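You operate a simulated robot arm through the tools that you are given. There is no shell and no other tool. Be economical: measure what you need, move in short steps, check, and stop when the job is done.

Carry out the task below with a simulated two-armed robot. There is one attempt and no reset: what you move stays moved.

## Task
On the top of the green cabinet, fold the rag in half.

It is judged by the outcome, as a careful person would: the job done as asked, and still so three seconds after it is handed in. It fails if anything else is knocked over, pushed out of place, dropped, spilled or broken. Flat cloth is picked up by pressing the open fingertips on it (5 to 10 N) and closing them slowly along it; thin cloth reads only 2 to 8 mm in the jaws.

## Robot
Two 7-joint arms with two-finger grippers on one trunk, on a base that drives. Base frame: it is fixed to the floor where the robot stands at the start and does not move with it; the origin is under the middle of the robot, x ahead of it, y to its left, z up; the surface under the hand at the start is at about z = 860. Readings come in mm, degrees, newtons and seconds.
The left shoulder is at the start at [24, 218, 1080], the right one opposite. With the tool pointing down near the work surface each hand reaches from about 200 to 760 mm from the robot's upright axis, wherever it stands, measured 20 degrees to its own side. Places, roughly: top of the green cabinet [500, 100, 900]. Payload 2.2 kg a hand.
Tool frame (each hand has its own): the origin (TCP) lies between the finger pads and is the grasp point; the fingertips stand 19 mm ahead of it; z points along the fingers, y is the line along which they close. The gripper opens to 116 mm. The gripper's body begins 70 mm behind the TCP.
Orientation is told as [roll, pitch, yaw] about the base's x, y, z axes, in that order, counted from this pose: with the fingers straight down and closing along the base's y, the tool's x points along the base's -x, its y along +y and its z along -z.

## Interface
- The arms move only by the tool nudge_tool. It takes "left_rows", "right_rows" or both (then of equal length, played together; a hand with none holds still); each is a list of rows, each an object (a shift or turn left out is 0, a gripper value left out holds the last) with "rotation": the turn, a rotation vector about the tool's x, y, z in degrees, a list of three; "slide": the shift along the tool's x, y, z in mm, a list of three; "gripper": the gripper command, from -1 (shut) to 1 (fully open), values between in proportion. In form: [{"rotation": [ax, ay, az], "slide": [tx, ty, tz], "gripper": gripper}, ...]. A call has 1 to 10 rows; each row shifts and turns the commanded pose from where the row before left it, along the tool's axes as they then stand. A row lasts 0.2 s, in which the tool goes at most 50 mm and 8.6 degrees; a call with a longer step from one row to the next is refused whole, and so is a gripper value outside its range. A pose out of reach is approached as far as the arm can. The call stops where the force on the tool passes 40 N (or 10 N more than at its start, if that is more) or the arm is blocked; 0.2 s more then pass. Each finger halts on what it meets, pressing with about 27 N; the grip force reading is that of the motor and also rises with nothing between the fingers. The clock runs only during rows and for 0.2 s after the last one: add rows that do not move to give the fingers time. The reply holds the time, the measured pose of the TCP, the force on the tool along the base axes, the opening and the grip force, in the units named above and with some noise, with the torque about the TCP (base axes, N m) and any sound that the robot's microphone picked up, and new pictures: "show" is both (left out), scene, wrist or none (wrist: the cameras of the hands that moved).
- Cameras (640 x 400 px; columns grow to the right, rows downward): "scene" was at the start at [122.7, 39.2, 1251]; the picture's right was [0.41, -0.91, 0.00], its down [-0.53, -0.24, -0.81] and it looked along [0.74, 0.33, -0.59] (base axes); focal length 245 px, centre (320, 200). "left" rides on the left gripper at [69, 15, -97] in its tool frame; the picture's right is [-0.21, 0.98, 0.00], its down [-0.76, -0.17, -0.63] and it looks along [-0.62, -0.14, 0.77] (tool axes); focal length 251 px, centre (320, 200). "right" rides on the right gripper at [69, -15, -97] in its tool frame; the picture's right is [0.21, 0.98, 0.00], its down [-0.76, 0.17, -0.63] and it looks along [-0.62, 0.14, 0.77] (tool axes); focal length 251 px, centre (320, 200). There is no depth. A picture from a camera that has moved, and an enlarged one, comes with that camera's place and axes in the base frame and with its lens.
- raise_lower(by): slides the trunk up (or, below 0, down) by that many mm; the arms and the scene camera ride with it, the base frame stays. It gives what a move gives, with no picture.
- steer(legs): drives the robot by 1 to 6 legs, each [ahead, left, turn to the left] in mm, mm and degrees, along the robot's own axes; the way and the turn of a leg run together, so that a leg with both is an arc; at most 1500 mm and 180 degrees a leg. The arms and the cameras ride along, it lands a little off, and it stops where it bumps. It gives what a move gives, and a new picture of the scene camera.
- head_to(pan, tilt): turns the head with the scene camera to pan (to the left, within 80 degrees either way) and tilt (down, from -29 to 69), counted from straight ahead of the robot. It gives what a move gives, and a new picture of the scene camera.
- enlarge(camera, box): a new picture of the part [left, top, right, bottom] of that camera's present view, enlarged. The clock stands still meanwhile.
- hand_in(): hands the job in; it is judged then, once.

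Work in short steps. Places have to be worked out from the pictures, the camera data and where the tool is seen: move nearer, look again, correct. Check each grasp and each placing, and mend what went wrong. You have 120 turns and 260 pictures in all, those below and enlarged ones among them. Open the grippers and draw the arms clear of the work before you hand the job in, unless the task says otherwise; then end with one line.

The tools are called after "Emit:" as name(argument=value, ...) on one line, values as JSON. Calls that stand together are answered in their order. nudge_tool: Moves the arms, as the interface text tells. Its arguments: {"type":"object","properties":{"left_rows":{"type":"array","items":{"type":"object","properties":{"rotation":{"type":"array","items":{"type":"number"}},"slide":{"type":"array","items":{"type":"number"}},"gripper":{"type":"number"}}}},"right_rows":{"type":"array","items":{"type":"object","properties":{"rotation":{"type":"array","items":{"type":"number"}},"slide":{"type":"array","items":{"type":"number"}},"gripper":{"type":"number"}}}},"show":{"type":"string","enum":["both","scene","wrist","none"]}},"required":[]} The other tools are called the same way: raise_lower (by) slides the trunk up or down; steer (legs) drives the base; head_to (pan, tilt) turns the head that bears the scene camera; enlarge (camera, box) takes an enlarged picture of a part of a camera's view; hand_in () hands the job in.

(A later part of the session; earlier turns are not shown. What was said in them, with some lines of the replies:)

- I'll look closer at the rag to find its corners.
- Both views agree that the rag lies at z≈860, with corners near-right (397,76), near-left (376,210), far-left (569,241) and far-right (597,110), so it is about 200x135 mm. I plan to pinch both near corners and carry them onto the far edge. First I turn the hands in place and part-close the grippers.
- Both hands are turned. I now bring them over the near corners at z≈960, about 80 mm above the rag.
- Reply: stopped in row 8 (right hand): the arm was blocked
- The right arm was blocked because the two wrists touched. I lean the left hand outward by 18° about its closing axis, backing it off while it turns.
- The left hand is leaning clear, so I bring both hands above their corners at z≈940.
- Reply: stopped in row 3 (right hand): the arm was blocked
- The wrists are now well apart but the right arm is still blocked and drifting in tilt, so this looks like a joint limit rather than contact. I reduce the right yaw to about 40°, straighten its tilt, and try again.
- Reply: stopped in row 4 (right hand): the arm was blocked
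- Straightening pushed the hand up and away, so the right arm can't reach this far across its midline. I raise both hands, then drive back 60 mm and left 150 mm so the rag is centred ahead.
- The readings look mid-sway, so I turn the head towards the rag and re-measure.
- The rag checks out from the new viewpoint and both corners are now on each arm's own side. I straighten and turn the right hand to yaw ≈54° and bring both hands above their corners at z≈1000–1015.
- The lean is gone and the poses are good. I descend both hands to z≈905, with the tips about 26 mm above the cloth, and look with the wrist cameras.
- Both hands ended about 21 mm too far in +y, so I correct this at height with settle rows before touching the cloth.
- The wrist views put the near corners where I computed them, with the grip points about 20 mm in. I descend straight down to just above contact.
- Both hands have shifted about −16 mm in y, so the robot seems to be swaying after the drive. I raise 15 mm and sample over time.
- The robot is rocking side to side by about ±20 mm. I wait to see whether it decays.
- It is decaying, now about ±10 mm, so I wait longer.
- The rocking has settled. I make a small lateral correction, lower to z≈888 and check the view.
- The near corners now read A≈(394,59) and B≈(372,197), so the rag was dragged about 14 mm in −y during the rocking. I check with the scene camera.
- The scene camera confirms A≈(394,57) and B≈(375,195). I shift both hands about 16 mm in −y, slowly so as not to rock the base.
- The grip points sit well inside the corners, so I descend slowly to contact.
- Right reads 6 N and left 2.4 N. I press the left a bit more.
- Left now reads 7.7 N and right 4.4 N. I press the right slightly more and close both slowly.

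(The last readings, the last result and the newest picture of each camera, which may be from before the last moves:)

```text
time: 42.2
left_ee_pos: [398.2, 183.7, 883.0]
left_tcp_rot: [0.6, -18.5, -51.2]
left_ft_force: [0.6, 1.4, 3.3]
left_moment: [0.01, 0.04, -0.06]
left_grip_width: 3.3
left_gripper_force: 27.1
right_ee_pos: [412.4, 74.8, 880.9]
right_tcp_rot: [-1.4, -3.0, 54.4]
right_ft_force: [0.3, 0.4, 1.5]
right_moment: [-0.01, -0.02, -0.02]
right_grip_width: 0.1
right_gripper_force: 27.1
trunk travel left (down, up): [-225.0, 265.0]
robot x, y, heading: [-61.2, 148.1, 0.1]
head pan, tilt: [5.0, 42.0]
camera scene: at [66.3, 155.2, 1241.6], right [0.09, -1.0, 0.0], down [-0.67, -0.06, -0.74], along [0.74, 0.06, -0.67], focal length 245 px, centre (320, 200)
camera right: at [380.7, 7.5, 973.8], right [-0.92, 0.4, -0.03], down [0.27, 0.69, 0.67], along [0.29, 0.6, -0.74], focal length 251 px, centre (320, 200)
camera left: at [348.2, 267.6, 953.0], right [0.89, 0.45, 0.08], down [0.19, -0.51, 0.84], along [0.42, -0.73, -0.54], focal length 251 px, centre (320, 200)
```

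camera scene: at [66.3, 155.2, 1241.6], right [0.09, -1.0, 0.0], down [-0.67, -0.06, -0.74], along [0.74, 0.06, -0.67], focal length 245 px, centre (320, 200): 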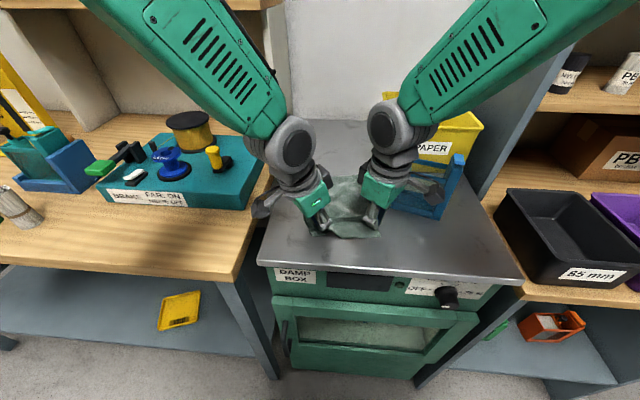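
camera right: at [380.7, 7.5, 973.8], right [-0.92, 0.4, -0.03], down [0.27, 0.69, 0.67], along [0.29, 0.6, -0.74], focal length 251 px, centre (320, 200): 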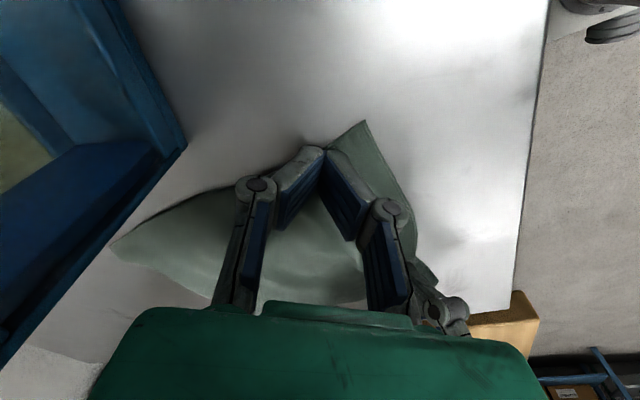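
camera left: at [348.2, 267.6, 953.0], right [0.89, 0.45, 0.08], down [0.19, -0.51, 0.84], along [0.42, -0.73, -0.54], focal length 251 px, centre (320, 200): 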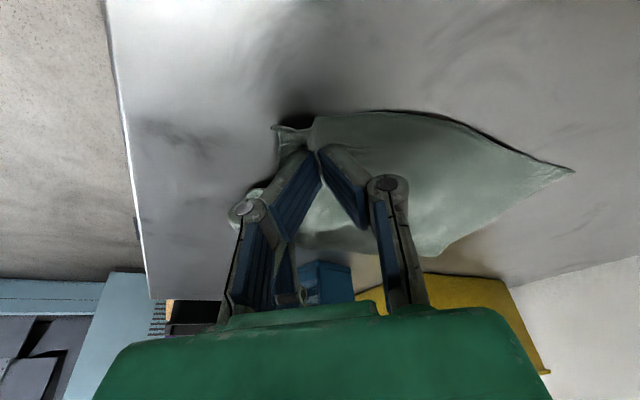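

Left has cloth at 3.3 mm but right closed empty because its outer finger sat on the edge. I lift the right, open it, move it about 9 mm inward and press again.

Emit:
nudge_tool(right_rows=[{"slide": [0, 0, -8]}, {"gripper": -0.45}, {"slide": [-3, 1.2, 0]}, {"slide": [-3, 1.2, 0]}, {"slide": [-2.5, 1.2, 0]}, {"slide": [0, 0, 4]}, {"slide": [0, 0, 3]}, {}, {}], show="wrist")

```text
time: 44.2
left_ee_pos: [398.2, 182.5, 882.6]
left_tcp_rot: [0.5, -18.5, -51.3]
left_ft_force: [0.0, -0.4, 2.1]
left_moment: [0.01, 0.01, 0.01]
left_grip_width: 3.2
left_gripper_force: 27.0
right_ee_pos: [415.9, 83.4, 882.9]
right_tcp_rot: [-1.5, -3.1, 54.5]
right_ft_force: [-1.2, -0.1, 5.4]
right_moment: [0.04, 0.13, -0.04]
right_grip_width: 32.7
right_gripper_force: 0.9
trunk travel left (down, up): [-225.0, 265.0]
robot x, y, heading: [-59.9, 146.3, -0.3]
head pan, tilt: [5.0, 42.0]
camera right: at [382.9, 16.6, 975.6], right [-0.92, 0.4, -0.04], down [0.27, 0.69, 0.67], along [0.29, 0.6, -0.74], focal length 251 px, centre (320, 200)
```

right: 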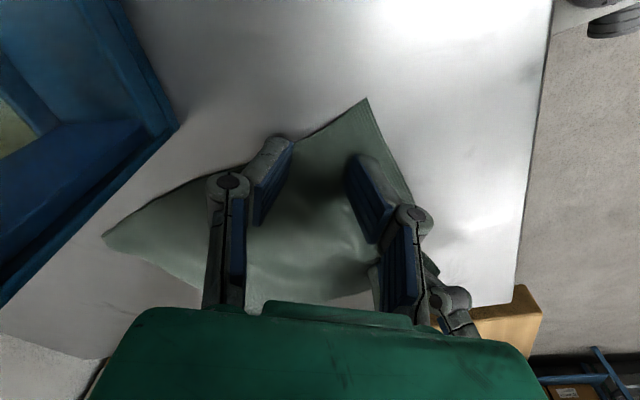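

The outer finger still rides on the edge, so I lift, shift 6 mm along the closing axis and a little inward, then press to about 8 N.

Emit:
nudge_tool(right_rows=[{"slide": [0, 0, -6]}, {"slide": [-3, 4, 0]}, {"slide": [-2, 3, 0]}, {"slide": [0, 0, 4]}, {"slide": [0, 0, 3]}, {}, {}], show="wrist")

```text
time: 45.8
left_ee_pos: [397.5, 183.5, 883.4]
left_tcp_rot: [0.6, -18.5, -51.3]
left_ft_force: [-1.2, -0.2, 3.3]
left_moment: [-0.04, 0.03, 0.01]
left_grip_width: 3.1
left_gripper_force: 27.2
right_ee_pos: [412.2, 92.9, 880.8]
right_tcp_rot: [-1.4, -3.1, 54.3]
right_ft_force: [0.0, -0.4, 4.6]
right_moment: [0.0, 0.03, 0.01]
right_grip_width: 32.2
right_gripper_force: 0.1
trunk travel left (down, up): [-225.0, 265.0]
robot x, y, heading: [-62.4, 148.0, 0.3]
head pan, tilt: [5.0, 42.0]
camera right: at [379.9, 24.8, 974.5], right [-0.92, 0.4, -0.04], down [0.27, 0.69, 0.67], along [0.29, 0.6, -0.74], focal length 251 px, centre (320, 200)
```

right: 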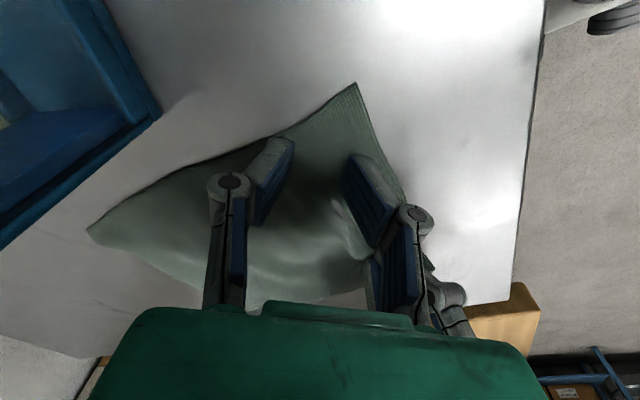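

Both right fingers are now on cloth. I press a little more and close slowly.

Emit:
nudge_tool(right_rows=[{"slide": [0, 0, 1.2], "gripper": -0.5}, {"gripper": -0.56}, {"gripper": -0.62}, {"gripper": -0.68}, {"gripper": -0.74}, {"gripper": -0.8}, {"gripper": -0.86}, {"gripper": -0.92}, {"gripper": -1}, {}], show="wrist")

```text
time: 48.0
left_ee_pos: [398.8, 183.7, 883.9]
left_tcp_rot: [0.6, -18.4, -51.3]
left_ft_force: [0.9, 0.4, 0.7]
left_moment: [-0.03, 0.01, -0.03]
left_grip_width: 3.4
left_gripper_force: 26.7
right_ee_pos: [413.0, 92.2, 879.6]
right_tcp_rot: [-1.4, -3.2, 54.4]
right_ft_force: [-0.4, 0.5, 12.0]
right_moment: [-0.09, 0.1, 0.03]
right_grip_width: 4.1
right_gripper_force: 27.1
trunk travel left (down, up): [-225.0, 265.0]
robot x, y, heading: [-60.0, 147.5, -0.1]
head pan, tilt: [5.0, 42.0]
camera right: at [379.7, 25.0, 973.6], right [-0.92, 0.4, -0.04], down [0.27, 0.69, 0.67], along [0.29, 0.6, -0.74], focal length 251 px, centre (320, 200)
```

right: 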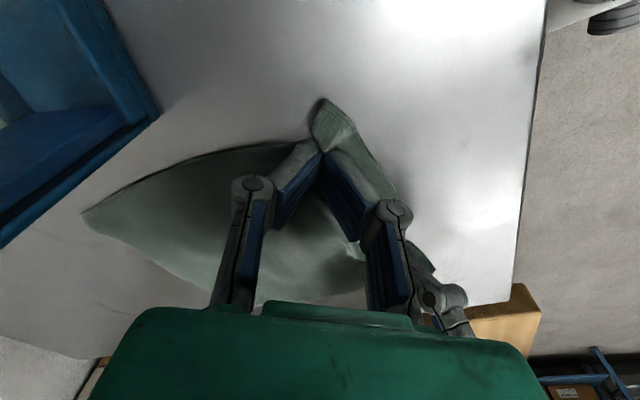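

Both hands hold cloth (3.4 and 4.1 mm). I lift and carry both through the first half of a slow arc, forward along the rag's length.

Emit:
nudge_tool(right_rows=[{"slide": [-1.8, -1.3, -9.6]}, {"slide": [-1.8, -1.3, -9.6]}, {"slide": [-4.2, -3.7, -8.4]}, {"slide": [-4.2, -3.7, -8.4]}, {"slide": [-6.2, -5.9, -6.6]}, {"slide": [-6.2, -5.9, -6.6]}, {"slide": [-7.6, -7.4, -4]}, {"slide": [-7.6, -7.4, -4]}, {"slide": [-8.3, -8.2, -1.1]}, {"slide": [-8.3, -8.2, -1.1]}], left_rows=[{"slide": [-3.9, 1.6, -8.8]}, {"slide": [-3.9, 1.6, -8.8]}, {"slide": [-5.2, 4.6, -7.4]}, {"slide": [-5.2, 4.6, -7.4]}, {"slide": [-6, 7.3, -5.2]}, {"slide": [-6, 7.3, -5.2]}, {"slide": [-6.2, 9.2, -2.6]}, {"slide": [-6.2, 9.2, -2.6]}, {"slide": [-5.9, 10.2, 0.4]}, {"slide": [-5.9, 10.2, 0.4]}])

```text
time: 50.2
left_ee_pos: [472.8, 196.0, 944.7]
left_tcp_rot: [0.5, -18.3, -51.3]
left_ft_force: [-0.1, -0.2, 0.3]
left_moment: [-0.04, -0.01, -0.03]
left_grip_width: 3.0
left_gripper_force: 26.5
right_ee_pos: [486.0, 104.9, 944.2]
right_tcp_rot: [-1.4, -3.0, 54.4]
right_ft_force: [0.4, 0.7, 0.5]
right_moment: [0.06, 0.01, -0.03]
right_grip_width: 3.0
right_gripper_force: 26.3
trunk travel left (down, up): [-225.0, 265.0]
robot x, y, heading: [-55.1, 147.2, 0.1]
head pan, tilt: [5.0, 42.0]
camera scene: at [68.2, 155.9, 1241.3], right [0.09, -1.0, 0.0], down [-0.67, -0.06, -0.74], along [0.74, 0.06, -0.67], focal length 245 px, centre (320, 200)
camera right: at [453.8, 38.3, 1036.1], right [-0.92, 0.4, -0.03], down [0.27, 0.69, 0.67], along [0.29, 0.6, -0.74], focal length 251 px, centre (320, 200)
camera left: at [423.2, 280.5, 1014.5], right [0.89, 0.45, 0.08], down [0.19, -0.51, 0.84], along [0.42, -0.73, -0.54], focal length 251 px, centre (320, 200)
```

scene: 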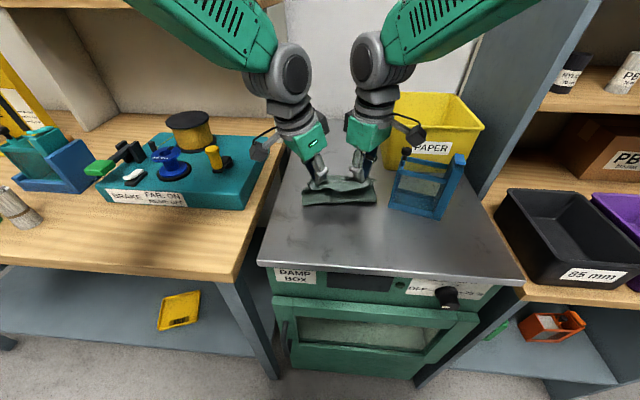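
right: 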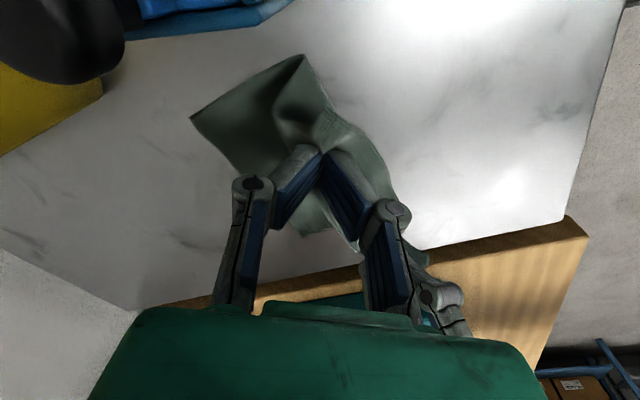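
left: 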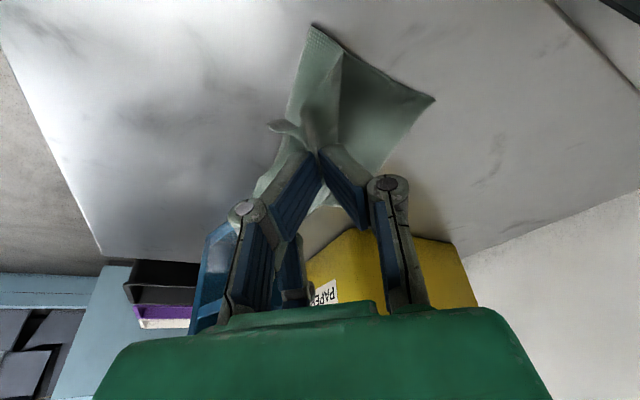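

Both corners hold well. I zoom in to see where the far edge lies now.

Emit:
enlarge(camera="scene", box=[280, 120, 400, 215])

```text
4.21 times, centred on (340, 168) of scene
camera zoom: at [68.2, 155.9, 1241.3], right [0.09, -1.0, 0.0], down [-0.67, -0.06, -0.74], along [0.74, 0.06, -0.67], focal length 1033 px, centre (236, 337)
```

zoom: 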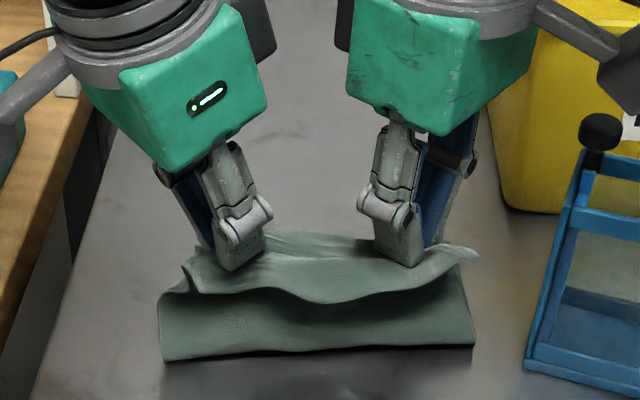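

Both corners hold, but the holder's knob (about [496,25], top z≈995) would be in the right wrist camera's path if I finish the fold here. I'll lift the rag clear and re-lay its far half about 50 mm to the left, then fold there.

Emit:
nudge_tool(right_rows=[{"slide": [-0.8, 0, -15]}, {"slide": [-0.8, 0, -15]}, {"slide": [-0.8, 0, -15]}, {"slide": [-0.8, 0, -15]}, {"slide": [-0.8, 0, -15]}, {"slide": [-0.8, 0, -15]}, {"slide": [-0.8, 0, -15]}, {"slide": [-0.8, 0, -15]}, {"slide": [-0.8, 0, -15]}, {"slide": [-0.8, 0, -15]}], left_rows=[{"slide": [-4.75, 0, -14.2]}, {"slide": [-4.75, 0, -14.2]}, {"slide": [-4.75, 0, -14.2]}, {"slide": [-4.75, 0, -14.2]}, {"slide": [-4.75, 0, -14.2]}, {"slide": [-4.75, 0, -14.2]}, {"slide": [-4.75, 0, -14.2]}, {"slide": [-4.75, 0, -14.2]}, {"slide": [-4.75, 0, -14.2]}, {"slide": [-4.75, 0, -14.2]}], show="scene")

```text
time: 52.4
left_ee_pos: [471.6, 194.3, 1095.7]
left_tcp_rot: [0.6, -18.5, -51.2]
left_ft_force: [-1.3, -0.1, 0.5]
left_moment: [-0.05, 0.03, -0.01]
left_grip_width: 3.3
left_gripper_force: 27.3
right_ee_pos: [483.5, 107.4, 1093.5]
right_tcp_rot: [-1.4, -3.1, 54.4]
right_ft_force: [0.8, 0.9, -0.3]
right_moment: [0.06, 0.01, -0.01]
right_grip_width: 2.6
right_gripper_force: 27.1
trunk travel left (down, up): [-225.0, 265.0]
robot x, y, heading: [-61.9, 148.6, 0.2]
head pan, tilt: [5.0, 42.0]
camera scene: at [66.4, 155.6, 1241.6], right [0.09, -1.0, 0.0], down [-0.67, -0.06, -0.74], along [0.74, 0.06, -0.67], focal length 245 px, centre (320, 200)
```

scene: 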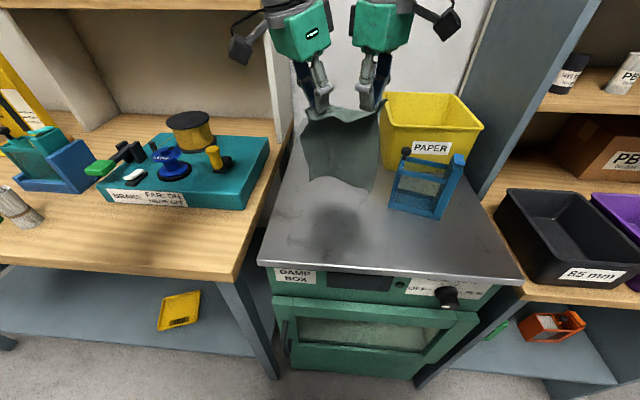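

The rag hangs cleanly. I reduce the left hand's outward lean and slowly shift both hands to +y, spreading them a little to tighten the top edge.

Emit:
nudge_tool(right_rows=[{"slide": [-2, 1.4, 0]}, {"slide": [-3.66, 2.62, 0]}, {"slide": [-4.6, 3.3, 0]}, {"slide": [-5, 3.6, 0]}, {"slide": [-5, 3.6, 0]}, {"slide": [-5, 3.6, 0]}, {"slide": [-4.6, 3.3, 0]}, {"slide": [-3.66, 2.62, 0]}, {"slide": [-2, 1.4, 0]}, {"slide": [-1, 0.7, 0]}], left_rows=[{"rotation": [0, 5, 0], "slide": [2.5, 2, -0.5]}, {"rotation": [0, 5, 0], "slide": [5, 4, -0.8]}, {"slide": [6.5, 5.2, -1]}, {"slide": [7, 5.6, -1]}, {"slide": [7, 5.6, -1]}, {"slide": [7, 5.6, -1]}, {"slide": [6.5, 5.2, -1]}, {"slide": [5, 4, -0.8]}, {"slide": [2.5, 2, -0.4]}, {"slide": [1, 1, 0]}], show="none")

Emit:
nudge_tool(right_rows=[{}, {}, {}, {}, {}, {}, {}, {}, {}, {}], show="none")

Emit:
nudge_tool(right_rows=[{}, {}], show="scene")

```text
time: 54.6
left_ee_pos: [470.6, 260.4, 1095.1]
left_tcp_rot: [0.5, -8.5, -51.3]
left_ft_force: [0.6, -15.9, -1.2]
left_moment: [-0.31, -0.04, 0.03]
left_grip_width: 3.2
left_gripper_force: 26.9
right_ee_pos: [481.9, 152.9, 1095.1]
right_tcp_rot: [-1.4, -3.0, 54.4]
right_ft_force: [-0.3, 16.3, 0.2]
right_moment: [0.39, -0.01, -0.18]
right_grip_width: 3.3
right_gripper_force: 26.6
trunk travel left (down, up): [-225.0, 265.0]
robot x, y, heading: [-58.5, 146.3, 0.1]
head pan, tilt: [5.0, 42.0]
```

```text
time: 56.8
left_ee_pos: [471.7, 259.7, 1094.9]
left_tcp_rot: [0.6, -8.5, -51.2]
left_ft_force: [-0.8, -14.5, 0.4]
left_moment: [-0.27, -0.05, 0.02]
left_grip_width: 3.0
left_gripper_force: 27.3
right_ee_pos: [483.6, 152.8, 1094.9]
right_tcp_rot: [-1.4, -3.1, 54.4]
right_ft_force: [-0.4, 13.5, 0.5]
right_moment: [0.31, 0.01, -0.16]
right_grip_width: 2.4
right_gripper_force: 27.7
trunk travel left (down, up): [-225.0, 265.0]
robot x, y, heading: [-60.3, 148.1, 0.1]
head pan, tilt: [5.0, 42.0]
```

```text
time: 57.4
left_ee_pos: [471.6, 259.8, 1095.3]
left_tcp_rot: [0.5, -8.5, -51.1]
left_ft_force: [0.5, -13.3, -0.4]
left_moment: [-0.25, -0.05, 0.03]
left_grip_width: 3.3
left_gripper_force: 26.4
right_ee_pos: [483.4, 151.9, 1094.3]
right_tcp_rot: [-1.4, -3.0, 54.4]
right_ft_force: [-0.1, 13.9, 0.4]
right_moment: [0.29, 0.01, -0.14]
right_grip_width: 2.3
right_gripper_force: 26.8
trunk travel left (down, up): [-225.0, 265.0]
robot x, y, heading: [-60.0, 144.0, -0.3]
head pan, tilt: [5.0, 42.0]
camera scene: at [67.0, 156.2, 1241.5], right [0.09, -1.0, 0.0], down [-0.67, -0.06, -0.74], along [0.74, 0.06, -0.67], focal length 245 px, centre (320, 200)
```

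scene: 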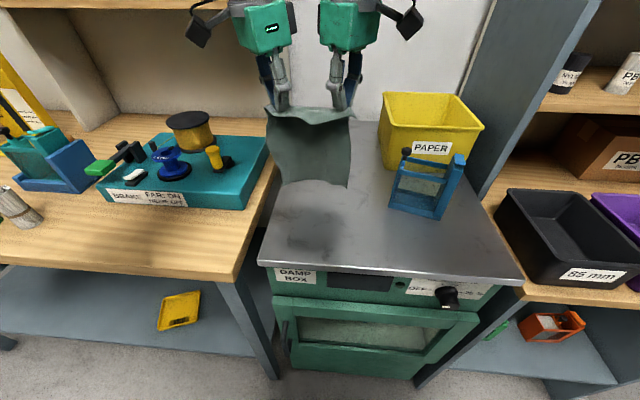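

The top edge is taut at 14 N, so I relax it by 8 mm and look closely.

Emit:
nudge_tool(left_rows=[{"slide": [-2, -1.6, 0.3]}, {"slide": [-2.2, -1.8, 0.3]}, {"slide": [-2, -1.6, 0.3]}, {}], show="none")

Emit:
enlarge(camera="scene", box=[230, 60, 400, 200])

```text
time: 58.4
left_ee_pos: [471.1, 252.0, 1095.4]
left_tcp_rot: [0.4, -8.4, -51.3]
left_ft_force: [-0.3, -2.3, 0.1]
left_moment: [-0.05, -0.01, 0.0]
left_grip_width: 3.2
left_gripper_force: 27.0
right_ee_pos: [482.6, 152.5, 1094.4]
right_tcp_rot: [-1.4, -3.0, 54.3]
right_ft_force: [0.0, 1.7, -0.5]
right_moment: [0.04, 0.03, 0.01]
right_grip_width: 2.8
right_gripper_force: 27.4
trunk travel left (down, up): [-225.0, 265.0]
robot x, y, heading: [-58.3, 147.2, 0.1]
head pan, tilt: [5.0, 42.0]
```

```text
2.86 times, centred on (315, 130) of scene
camera zoom: at [67.0, 156.2, 1241.5], right [0.09, -1.0, 0.0], down [-0.67, -0.06, -0.74], along [0.74, 0.06, -0.67], focal length 701 px, centre (334, 400)
```

zoom: 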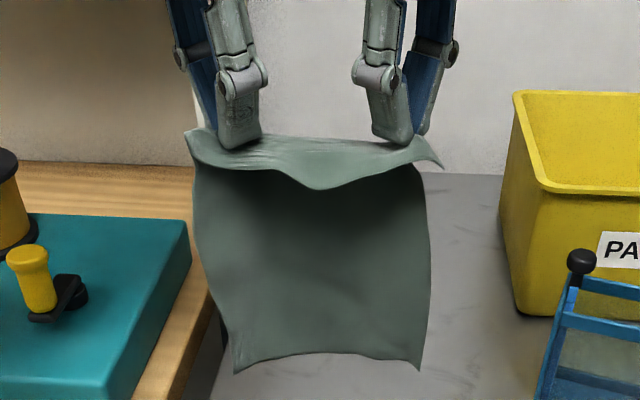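

The view shows the gripped edge's flap hanging toward the robot. So the clean fold is to lay the far half near the robot, then bring the hands back toward the robot. I move back 45 mm and lower until the bottom edge just touches.

Emit:
nudge_tool(right_rows=[{"slide": [5, 5.55, -0.27]}, {"slide": [5, 5.55, -0.27]}, {"slide": [5, 5.55, -0.27]}, {"slide": [5, 5.55, -0.27]}, {"slide": [5, 5.55, -0.27]}, {"slide": [5, 5.55, -0.27]}, {"slide": [0.4, 0, 8]}, {"slide": [0.4, 0, 8]}, {"slide": [0.4, 0, 8]}, {}], left_rows=[{"slide": [3.9, -6.35, -0.6]}, {"slide": [3.9, -6.35, -0.6]}, {"slide": [3.9, -6.35, -0.6]}, {"slide": [3.9, -6.35, -0.6]}, {"slide": [3.9, -6.35, -0.6]}, {"slide": [3.9, -6.35, -0.6]}, {"slide": [1.2, 0, 7.9]}, {"slide": [1.2, 0, 7.9]}, {"slide": [1.2, 0, 7.9]}, {}], show="scene")

Emit:
enlarge(camera="scene", box=[220, 80, 400, 230])

```text
time: 60.6
left_ee_pos: [426.8, 246.7, 1070.0]
left_tcp_rot: [0.6, -8.5, -51.2]
left_ft_force: [0.3, -1.6, -0.5]
left_moment: [-0.04, -0.01, -0.02]
left_grip_width: 3.2
left_gripper_force: 27.2
right_ee_pos: [439.5, 147.9, 1069.8]
right_tcp_rot: [-1.4, -3.0, 54.4]
right_ft_force: [0.5, 1.6, 0.5]
right_moment: [0.03, 0.0, 0.0]
right_grip_width: 2.5
right_gripper_force: 26.9
trunk travel left (down, up): [-225.0, 265.0]
robot x, y, heading: [-58.2, 147.6, -0.2]
head pan, tilt: [5.0, 42.0]
camera scene: at [66.5, 156.1, 1241.5], right [0.09, -1.0, 0.0], down [-0.67, -0.06, -0.74], along [0.74, 0.06, -0.67], focal length 245 px, centre (320, 200)
```

scene: 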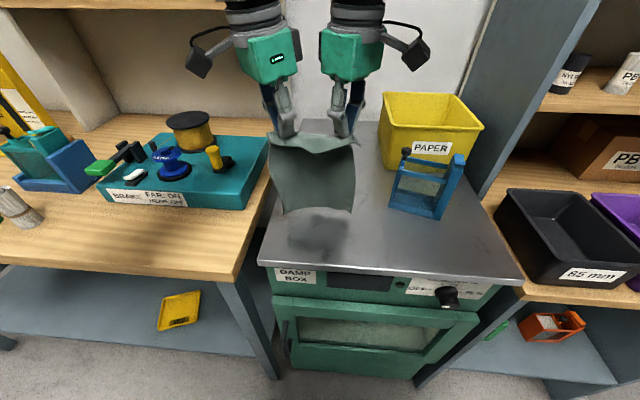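

```text
2.67 times, centred on (310, 155) of scene
camera zoom: at [66.5, 156.1, 1241.5], right [0.09, -1.0, 0.0], down [-0.67, -0.06, -0.74], along [0.74, 0.06, -0.67], focal length 654 px, centre (347, 320)
```

zoom: 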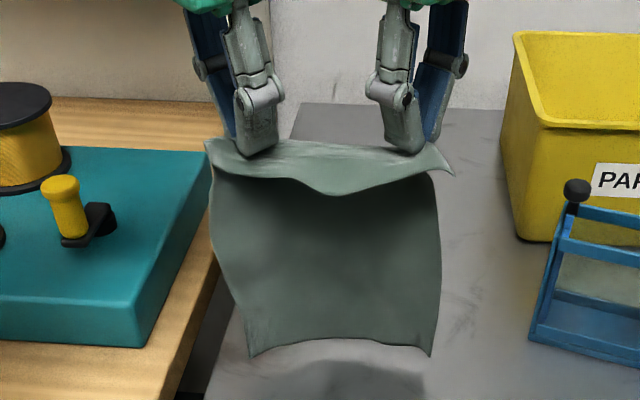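

The bottom edge is within about 10 mm of the top, spanning y≈118–262. I lower slightly, then go down and forward at 45° so the bottom half is laid out flat with its edge toward the robot.

Emit:
nudge_tool(right_rows=[{"slide": [0.5, 0, 10]}, {"slide": [-5.6, -6.66, 9.3]}, {"slide": [-5.6, -6.66, 9.3]}, {"slide": [-5.6, -6.66, 9.3]}, {"slide": [-5.6, -6.66, 9.3]}, {"slide": [-5.6, -6.66, 9.3]}], left_rows=[{"slide": [1.5, 0, 9.9]}, {"slide": [-3.4, 7.62, 9.6]}, {"slide": [-3.4, 7.62, 9.6]}, {"slide": [-3.4, 7.62, 9.6]}, {"slide": [-3.4, 7.62, 9.6]}, {"slide": [-3.4, 7.62, 9.6]}], show="none")

Emit:
enlarge(camera="scene", box=[220, 80, 400, 230])

```text
time: 62.0
left_ee_pos: [472.7, 252.0, 1015.7]
left_tcp_rot: [0.5, -8.4, -51.2]
left_ft_force: [0.9, -3.3, -0.5]
left_moment: [-0.06, -0.01, 0.0]
left_grip_width: 3.2
left_gripper_force: 27.0
right_ee_pos: [486.9, 151.5, 1016.5]
right_tcp_rot: [-1.4, -3.0, 54.3]
right_ft_force: [-0.4, 3.1, 0.3]
right_moment: [0.04, -0.03, -0.03]
right_grip_width: 2.5
right_gripper_force: 26.8
trunk travel left (down, up): [-225.0, 265.0]
robot x, y, heading: [-60.7, 146.7, -0.1]
head pan, tilt: [5.0, 42.0]
```

```text
2.67 times, centred on (310, 155) of scene
camera zoom: at [68.4, 156.3, 1241.3], right [0.09, -1.0, 0.0], down [-0.67, -0.06, -0.74], along [0.74, 0.06, -0.67], focal length 654 px, centre (347, 320)
```

zoom: 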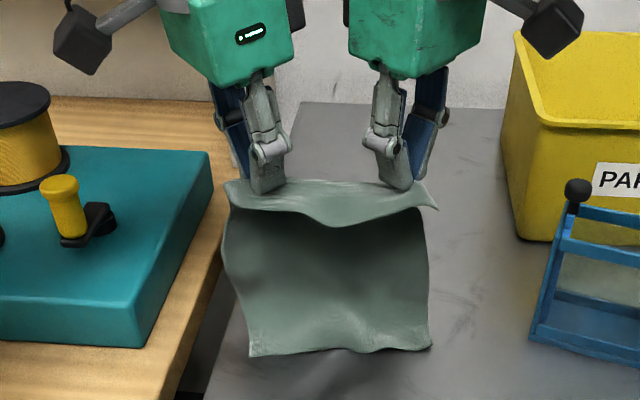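

The bottom edge landed and stayed, at about (437,263)–(463,117). I continue laying it out.

Emit:
nudge_tool(right_rows=[{"slide": [-5.6, -6.66, 9.3]}, {"slide": [-5.6, -6.66, 9.3]}, {"slide": [-5.6, -6.66, 9.3]}, {"slide": [-5.6, -6.66, 9.3]}, {"slide": [-5.6, -6.66, 9.3]}], left_rows=[{"slide": [-3.4, 7.62, 9.6]}, {"slide": [-3.4, 7.62, 9.6]}, {"slide": [-3.4, 7.62, 9.6]}, {"slide": [-3.4, 7.62, 9.6]}, {"slide": [-3.4, 7.62, 9.6]}], show="none")

Emit:
enlarge(camera="scene", box=[220, 80, 400, 230])

Emit:
enlarge(camera="right", box=[0, 0, 640, 400])

```text
time: 63.2
left_ee_pos: [517.2, 258.0, 970.6]
left_tcp_rot: [0.5, -8.4, -51.2]
left_ft_force: [-0.4, -4.8, 0.4]
left_moment: [-0.04, 0.0, 0.02]
left_grip_width: 3.0
left_gripper_force: 26.7
right_ee_pos: [532.8, 155.7, 972.1]
right_tcp_rot: [-1.4, -3.0, 54.4]
right_ft_force: [0.3, 4.4, 0.3]
right_moment: [0.11, 0.01, -0.02]
right_grip_width: 2.4
right_gripper_force: 26.6
trunk travel left (down, up): [-225.0, 265.0]
robot x, y, heading: [-62.8, 144.5, 0.2]
head pan, tilt: [5.0, 42.0]
```

```text
2.67 times, centred on (310, 155) of scene
camera zoom: at [68.7, 156.4, 1241.3], right [0.09, -1.0, 0.0], down [-0.67, -0.06, -0.74], along [0.74, 0.06, -0.67], focal length 654 px, centre (347, 320)
```

zoom: 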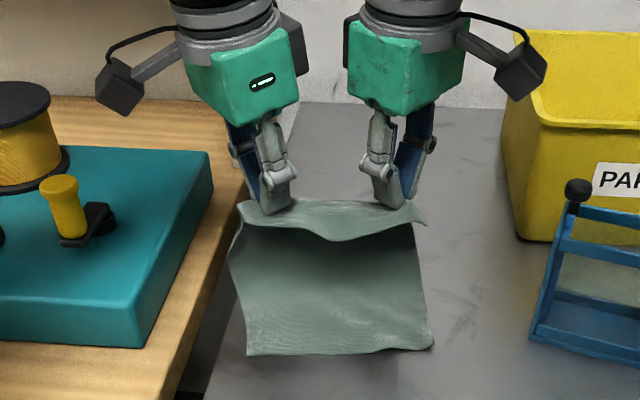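

```text
1.00 times, centred on (320, 200) of right (not enlarged: the box is as wide or as high as the picture)
camera zoom: at [500.0, 89.2, 1064.7], right [-0.92, 0.4, -0.03], down [0.27, 0.69, 0.67], along [0.29, 0.6, -0.74], focal length 251 px, centre (320, 200)
```

zoom: 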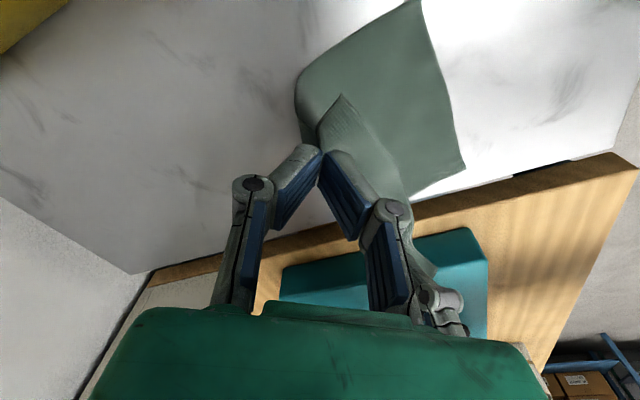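

It is laying beautifully. I lay two more steps, then start folding back toward the robot.

Emit:
nudge_tool(right_rows=[{"slide": [-5.6, -6.66, 9.3]}, {"slide": [-5.6, -6.66, 9.3]}, {}, {"slide": [9.4, 10.1, 4.5]}, {"slide": [9.1, 9.8, 3.5]}, {"slide": [8.7, 9.25, 5.4]}, {"slide": [8, 8.4, 7.5]}], left_rows=[{"slide": [-3.4, 7.62, 9.6]}, {"slide": [-3.4, 7.62, 9.6]}, {}, {"slide": [7.9, -11.6, 3.9]}, {"slide": [7.6, -11.3, 2.9]}, {"slide": [7.4, -10.6, 4.7]}, {"slide": [7.1, -9.6, 6.9]}], show="none")

Emit:
enlarge(camera="scene", box=[220, 80, 400, 230])

Emit:
enlarge(camera="right", box=[0, 0, 640, 400])

```text
time: 64.8
left_ee_pos: [485.0, 253.1, 930.8]
left_tcp_rot: [0.4, -8.5, -51.1]
left_ft_force: [-0.1, -4.8, 0.5]
left_moment: [-0.08, -0.06, 0.02]
left_grip_width: 3.1
left_gripper_force: 27.1
right_ee_pos: [499.3, 151.6, 931.5]
right_tcp_rot: [-1.4, -3.0, 54.4]
right_ft_force: [0.2, 5.3, 0.4]
right_moment: [0.11, 0.0, -0.06]
right_grip_width: 2.5
right_gripper_force: 26.9
trunk travel left (down, up): [-225.0, 265.0]
robot x, y, heading: [-61.4, 147.3, 0.1]
head pan, tilt: [5.0, 42.0]
```

```text
2.67 times, centred on (310, 155) of scene
camera zoom: at [67.2, 156.0, 1241.5], right [0.09, -1.0, 0.0], down [-0.67, -0.06, -0.74], along [0.74, 0.06, -0.67], focal length 654 px, centre (347, 320)
```

zoom: 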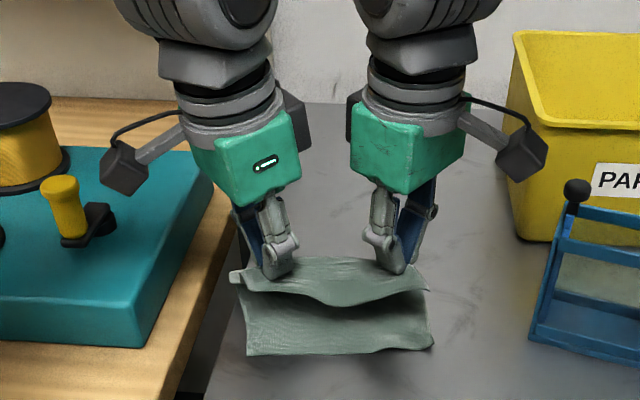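

```text
1.00 times, centred on (320, 200) of right (not enlarged: the box is as wide or as high as the picture)
camera zoom: at [466.9, 84.1, 1024.1], right [-0.92, 0.4, -0.04], down [0.27, 0.69, 0.67], along [0.29, 0.6, -0.74], focal length 251 px, centre (320, 200)
```

zoom: 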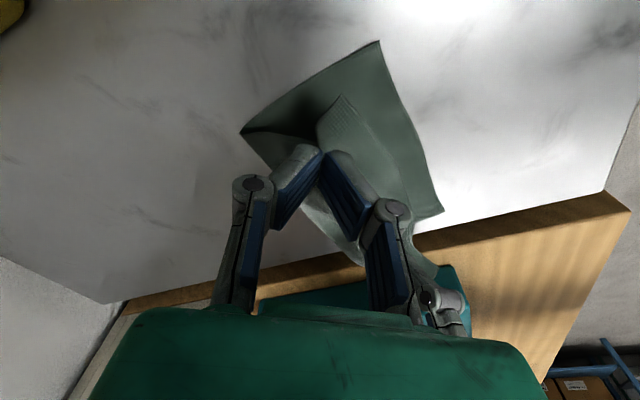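

The fold line is about 100 mm from the lower edge, which is half the rag. I finish the arc down.

Emit:
nudge_tool(right_rows=[{"slide": [7, 7.2, 9.4]}, {"slide": [5.8, 5.8, 9.7]}, {"slide": [4.4, 4.3, 10.8]}, {"slide": [3, 2.7, 9]}, {}], left_rows=[{"slide": [6.5, -8.2, 8.8]}, {"slide": [5.6, -6.7, 9.3]}, {"slide": [4.7, -4.9, 10.4]}, {"slide": [3.3, -3, 8.7]}, {}], show="wrist")

Emit:
enlarge(camera="scene", box=[260, 130, 380, 230])

```text
time: 66.0
left_ee_pos: [458.0, 249.5, 890.7]
left_tcp_rot: [0.5, -8.5, -51.2]
left_ft_force: [-0.8, -5.4, 0.1]
left_moment: [-0.08, -0.05, 0.02]
left_grip_width: 3.2
left_gripper_force: 26.9
right_ee_pos: [473.7, 147.2, 890.6]
right_tcp_rot: [-1.4, -3.1, 54.4]
right_ft_force: [0.0, 6.3, 0.1]
right_moment: [0.15, 0.01, -0.08]
right_grip_width: 2.4
right_gripper_force: 26.8
trunk travel left (down, up): [-225.0, 265.0]
robot x, y, heading: [-60.0, 145.2, 0.1]
head pan, tilt: [5.0, 42.0]
camera right: at [441.5, 81.1, 983.3], right [-0.92, 0.4, -0.04], down [0.27, 0.69, 0.67], along [0.29, 0.6, -0.74], focal length 251 px, centre (320, 200)
camera left: at [416.3, 324.4, 975.7], right [0.89, 0.45, 0.04], down [0.28, -0.62, 0.74], along [0.35, -0.65, -0.68], focal length 251 px, centre (320, 200)
```

right: 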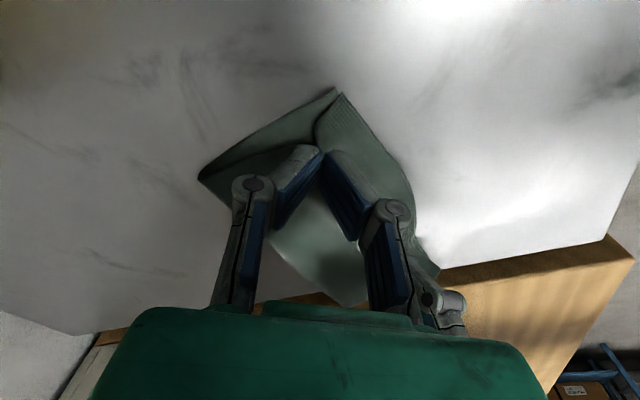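
left: 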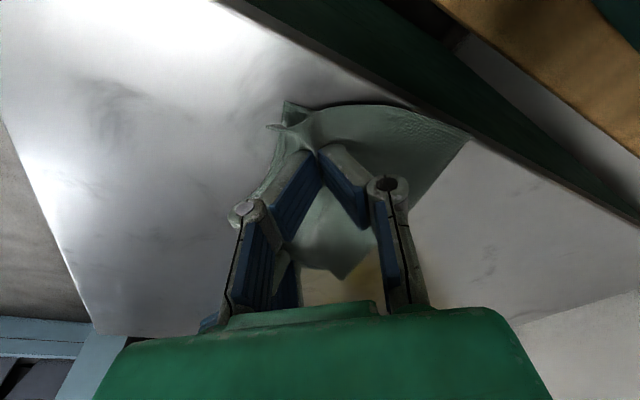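

```text
4.00 times, centred on (320, 180) of scene
camera zoom: at [67.3, 156.1, 1241.5], right [0.09, -1.0, 0.0], down [-0.67, -0.06, -0.74], along [0.74, 0.06, -0.67], focal length 981 px, centre (320, 280)
```

zoom: 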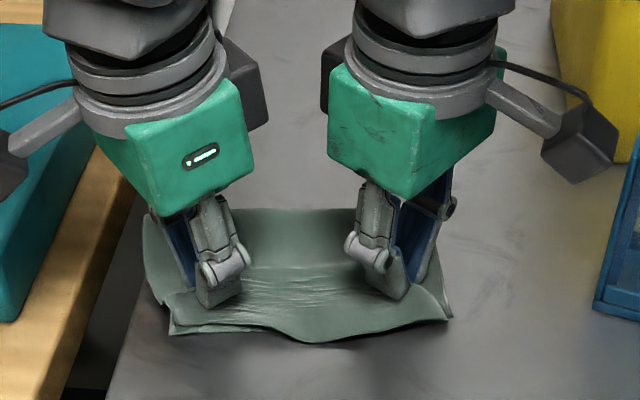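

The edges line up nearly perfectly. I lower 4 mm, open a little, and lift straight up.

Emit:
nudge_tool(right_rows=[{"slide": [0.1, 0, 2]}, {"slide": [0.1, 0, 2]}, {"gripper": -0.9}, {"gripper": -0.8}, {"gripper": -0.7}, {"gripper": -0.6}, {}], left_rows=[{"slide": [0.3, 0, 2]}, {"slide": [0.3, 0, 2]}, {"gripper": -0.9}, {"gripper": -0.8}, {"gripper": -0.7}, {"gripper": -0.6}, {}], show="none")

Emit:
enlarge(camera="scene", box=[260, 130, 380, 230])

Emit:
enlarge(camera="left", box=[180, 60, 500, 300])

```text
time: 67.6
left_ee_pos: [459.1, 249.8, 885.3]
left_tcp_rot: [0.5, -8.5, -51.2]
left_ft_force: [0.0, -0.4, 0.3]
left_moment: [-0.02, -0.01, 0.03]
left_grip_width: 23.3
left_gripper_force: 0.1
right_ee_pos: [473.9, 147.6, 888.0]
right_tcp_rot: [-1.4, -3.0, 54.4]
right_ft_force: [0.2, 0.0, -0.3]
right_moment: [0.01, 0.02, -0.03]
right_grip_width: 23.2
right_gripper_force: 0.0
trunk travel left (down, up): [-225.0, 265.0]
robot x, y, heading: [-61.0, 149.1, -0.1]
head pan, tilt: [5.0, 42.0]
```

```text
4.00 times, centred on (320, 180) of scene
camera zoom: at [67.4, 156.1, 1241.4], right [0.09, -1.0, 0.0], down [-0.67, -0.06, -0.74], along [0.74, 0.06, -0.67], focal length 981 px, centre (320, 280)
```

zoom: 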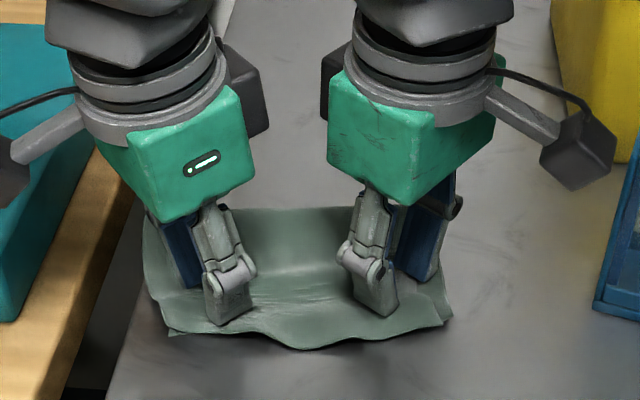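

```text
1.67 times, centred on (340, 180) of left
camera zoom: at [416.6, 324.3, 971.8], right [0.89, 0.45, 0.04], down [0.28, -0.62, 0.74], along [0.35, -0.65, -0.68], focal length 419 px, centre (287, 233)
```

zoom: 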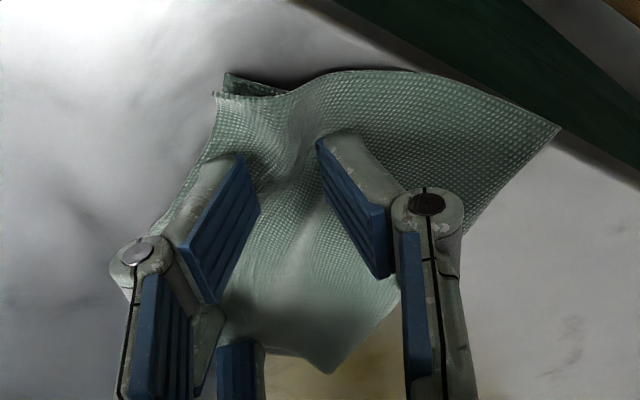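

Both corners are released and the layers coincide. I raise both hands straight up.

Emit:
nudge_tool(right_rows=[{"slide": [-0.3, 0, -6]}, {"slide": [-0.4, 0, -8]}, {"slide": [-0.8, 0, -15]}, {"slide": [-1, 0, -20]}, {"slide": [-1, 0, -20]}, {"slide": [-1, 0, -20]}, {"slide": [-1, 0, -20]}, {"slide": [-1, 0, -20]}, {"slide": [-1, 0, -20]}, {"slide": [-1, 0, -20]}], left_rows=[{"slide": [-0.9, 0, -6]}, {"slide": [-1.2, 0, -8]}, {"slide": [-2.2, 0, -15]}, {"slide": [-3, 0, -20]}, {"slide": [-3, 0, -20]}, {"slide": [-3, 0, -20]}, {"slide": [-3, 0, -20]}, {"slide": [-3, 0, -20]}, {"slide": [-3, 0, -20]}, {"slide": [-3, 0, -20]}])

Emit:
enlarge(camera="scene", box=[260, 130, 380, 230])

```text
time: 69.8
left_ee_pos: [455.2, 249.6, 1057.4]
left_tcp_rot: [0.4, -8.5, -51.2]
left_ft_force: [-0.6, 0.3, -0.3]
left_moment: [0.01, 0.0, -0.02]
left_grip_width: 23.1
left_gripper_force: 0.1
right_ee_pos: [469.8, 150.5, 1056.6]
right_tcp_rot: [-1.4, -3.1, 54.5]
right_ft_force: [-0.6, 0.7, 1.1]
right_moment: [0.0, 0.02, 0.02]
right_grip_width: 23.1
right_gripper_force: 0.1
trunk travel left (down, up): [-225.0, 265.0]
robot x, y, heading: [-59.9, 155.2, 0.0]
head pan, tilt: [5.0, 42.0]
camera scene: at [66.1, 156.1, 1241.6], right [0.09, -1.0, 0.0], down [-0.67, -0.06, -0.74], along [0.74, 0.06, -0.67], focal length 245 px, centre (320, 200)
camera right: at [437.3, 82.8, 1149.5], right [-0.92, 0.4, -0.04], down [0.27, 0.69, 0.67], along [0.29, 0.6, -0.74], focal length 251 px, centre (320, 200)
camera left: at [414.4, 323.6, 1143.5], right [0.89, 0.45, 0.04], down [0.28, -0.62, 0.74], along [0.35, -0.65, -0.68], focal length 251 px, centre (320, 200)
```

scene: 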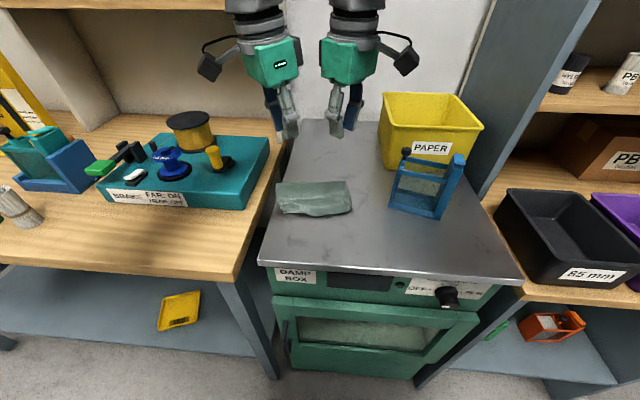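
right: 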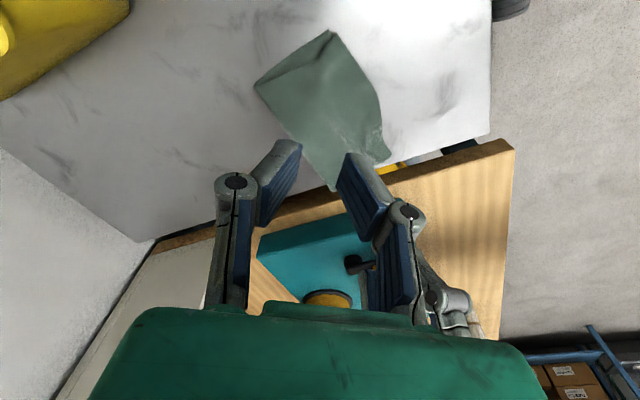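
left: 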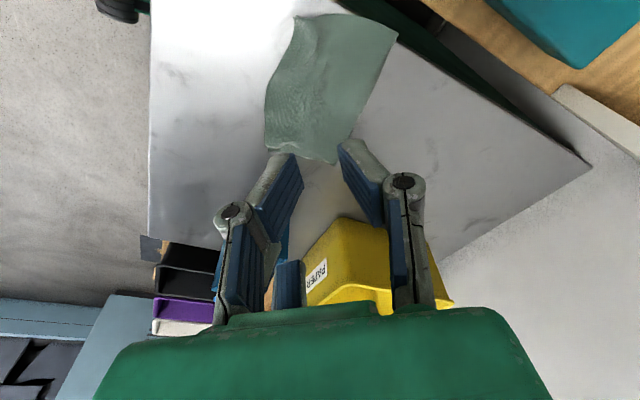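

```text
4.00 times, centred on (320, 180) of scene
camera zoom: at [66.1, 156.1, 1241.6], right [0.09, -1.0, 0.0], down [-0.67, -0.06, -0.74], along [0.74, 0.06, -0.67], focal length 981 px, centre (320, 280)
```

zoom: 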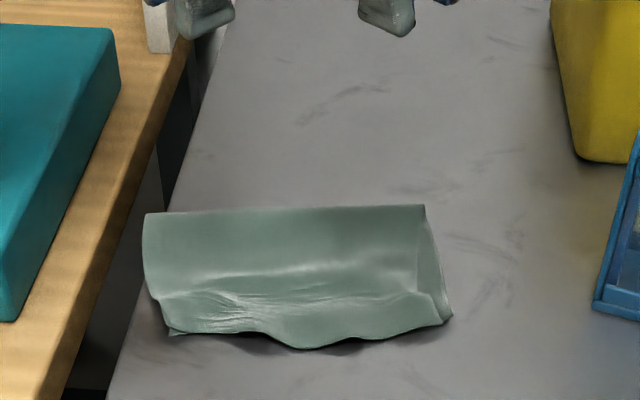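

The rag is neatly halved, with the edges within a few mm. I open the grippers, draw the hands further up and apart, and check it stays.

Emit:
nudge_tool(right_rows=[{"slide": [4, -4, -15], "gripper": 0.3}, {"slide": [8, -6, -15]}, {"slide": [8, -6, -5]}, {"slide": [8, -6, 0]}, {"slide": [8, -6, 0]}, {"slide": [4, -3, 0]}, {}, {}, {}, {}], left_rows=[{"slide": [4, 4, -15], "gripper": 0.3}, {"slide": [8, 6, -15]}, {"slide": [8, 6, -5]}, {"slide": [8, 6, 0]}, {"slide": [8, 6, 0]}, {"slide": [4, 3, 0]}, {}, {}, {}, {}])

Emit:
nudge_tool(right_rows=[{}, {}, {}, {}, {}, {}, {}, {}, {}, {}], show="none")

Emit:
enlarge(camera="scene", box=[260, 130, 380, 230])

Emit:
enlarge(camera="right", box=[220, 0, 420, 160])

```text
time: 72.0
left_ee_pos: [453.4, 304.0, 1085.3]
left_tcp_rot: [0.5, -8.5, -51.3]
left_ft_force: [-0.9, 0.3, 0.6]
left_moment: [0.03, 0.01, -0.02]
left_grip_width: 75.4
left_gripper_force: 0.0
right_ee_pos: [470.8, 99.2, 1089.4]
right_tcp_rot: [-1.4, -3.0, 54.4]
right_ft_force: [-0.2, -0.7, -0.6]
right_moment: [-0.01, -0.01, 0.0]
right_grip_width: 75.6
right_gripper_force: 0.1
trunk travel left (down, up): [-225.0, 265.0]
robot x, y, heading: [-59.4, 150.1, -0.2]
head pan, tilt: [5.0, 42.0]
camera scene: at [66.8, 156.1, 1241.5], right [0.09, -1.0, 0.0], down [-0.67, -0.06, -0.74], along [0.74, 0.06, -0.67], focal length 245 px, centre (320, 200)
camera right: at [437.7, 32.0, 1182.6], right [-0.92, 0.4, -0.04], down [0.27, 0.69, 0.67], along [0.29, 0.6, -0.74], focal length 251 px, centre (320, 200)
camera left: at [411.1, 378.1, 1171.7], right [0.89, 0.45, 0.04], down [0.28, -0.62, 0.74], along [0.35, -0.65, -0.68], focal length 251 px, centre (320, 200)
```

scene: 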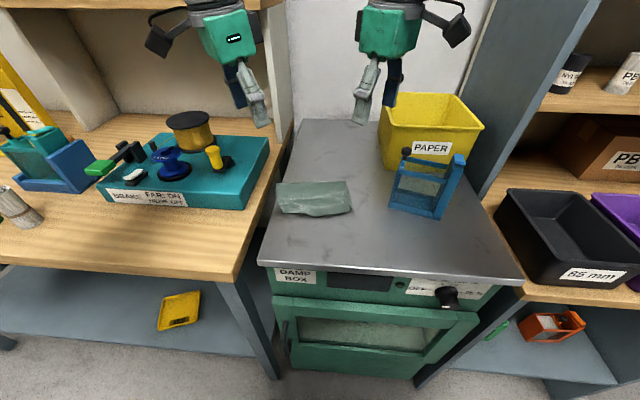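
right: 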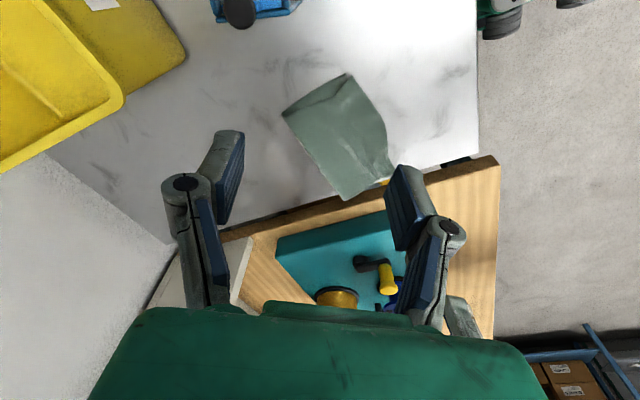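
left: 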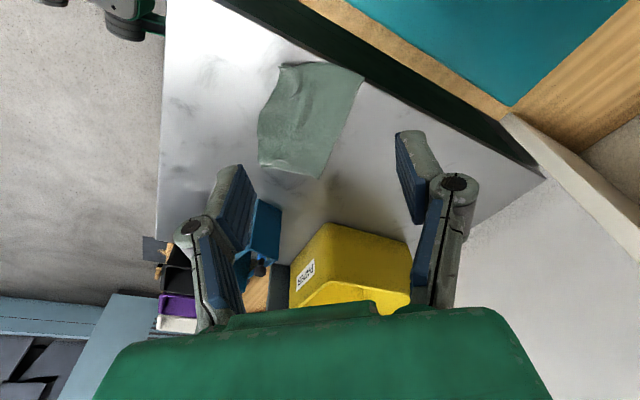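

```text
time: 74.2
left_ee_pos: [452.7, 304.9, 1085.9]
left_tcp_rot: [0.5, -8.5, -51.3]
left_ft_force: [0.1, 0.7, -0.2]
left_moment: [0.0, -0.01, -0.04]
left_grip_width: 75.5
left_gripper_force: 0.0
right_ee_pos: [469.7, 98.6, 1089.0]
right_tcp_rot: [-1.3, -3.0, 54.4]
right_ft_force: [-0.5, 0.1, 0.9]
right_moment: [-0.03, 0.01, 0.02]
right_grip_width: 75.6
right_gripper_force: 0.1
trunk travel left (down, up): [-225.0, 265.0]
robot x, y, heading: [-58.5, 147.2, -0.1]
head pan, tilt: [5.0, 42.0]
```

```text
4.00 times, centred on (320, 180) of scene
camera zoom: at [66.8, 156.1, 1241.5], right [0.09, -1.0, 0.0], down [-0.67, -0.06, -0.74], along [0.74, 0.06, -0.67], focal length 981 px, centre (320, 280)
```

zoom: 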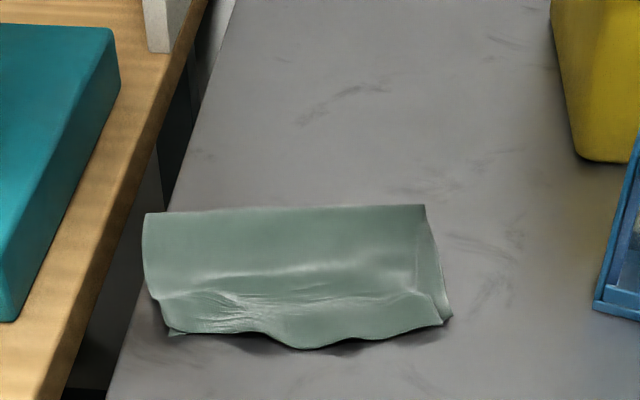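

```text
2.50 times, centred on (320, 80) of right
camera zoom: at [437.7, 32.0, 1182.6], right [-0.92, 0.4, -0.04], down [0.27, 0.69, 0.67], along [0.29, 0.6, -0.74], focal length 629 px, centre (320, 500)
```

zoom: 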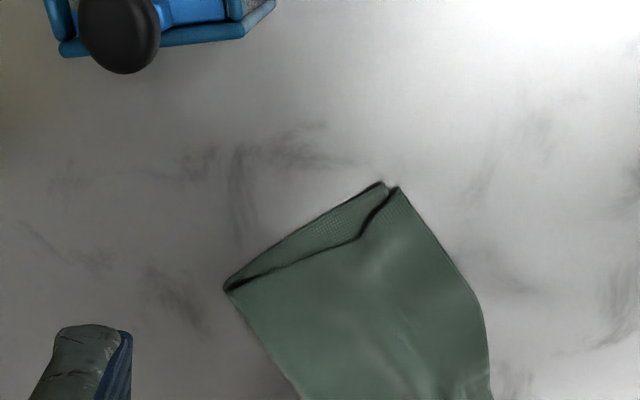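

The rag lies folded in half and hasn't moved, nothing else is disturbed, and both hands are clear and open. I hand it in.

Emit:
hand_in()

```text
The job is handed in.
```

The rag is folded in half on top of the green cabinet, with its edges within about 10 mm of each other, and nothing else was disturbed; it now lies about 40 mm left of where it started.
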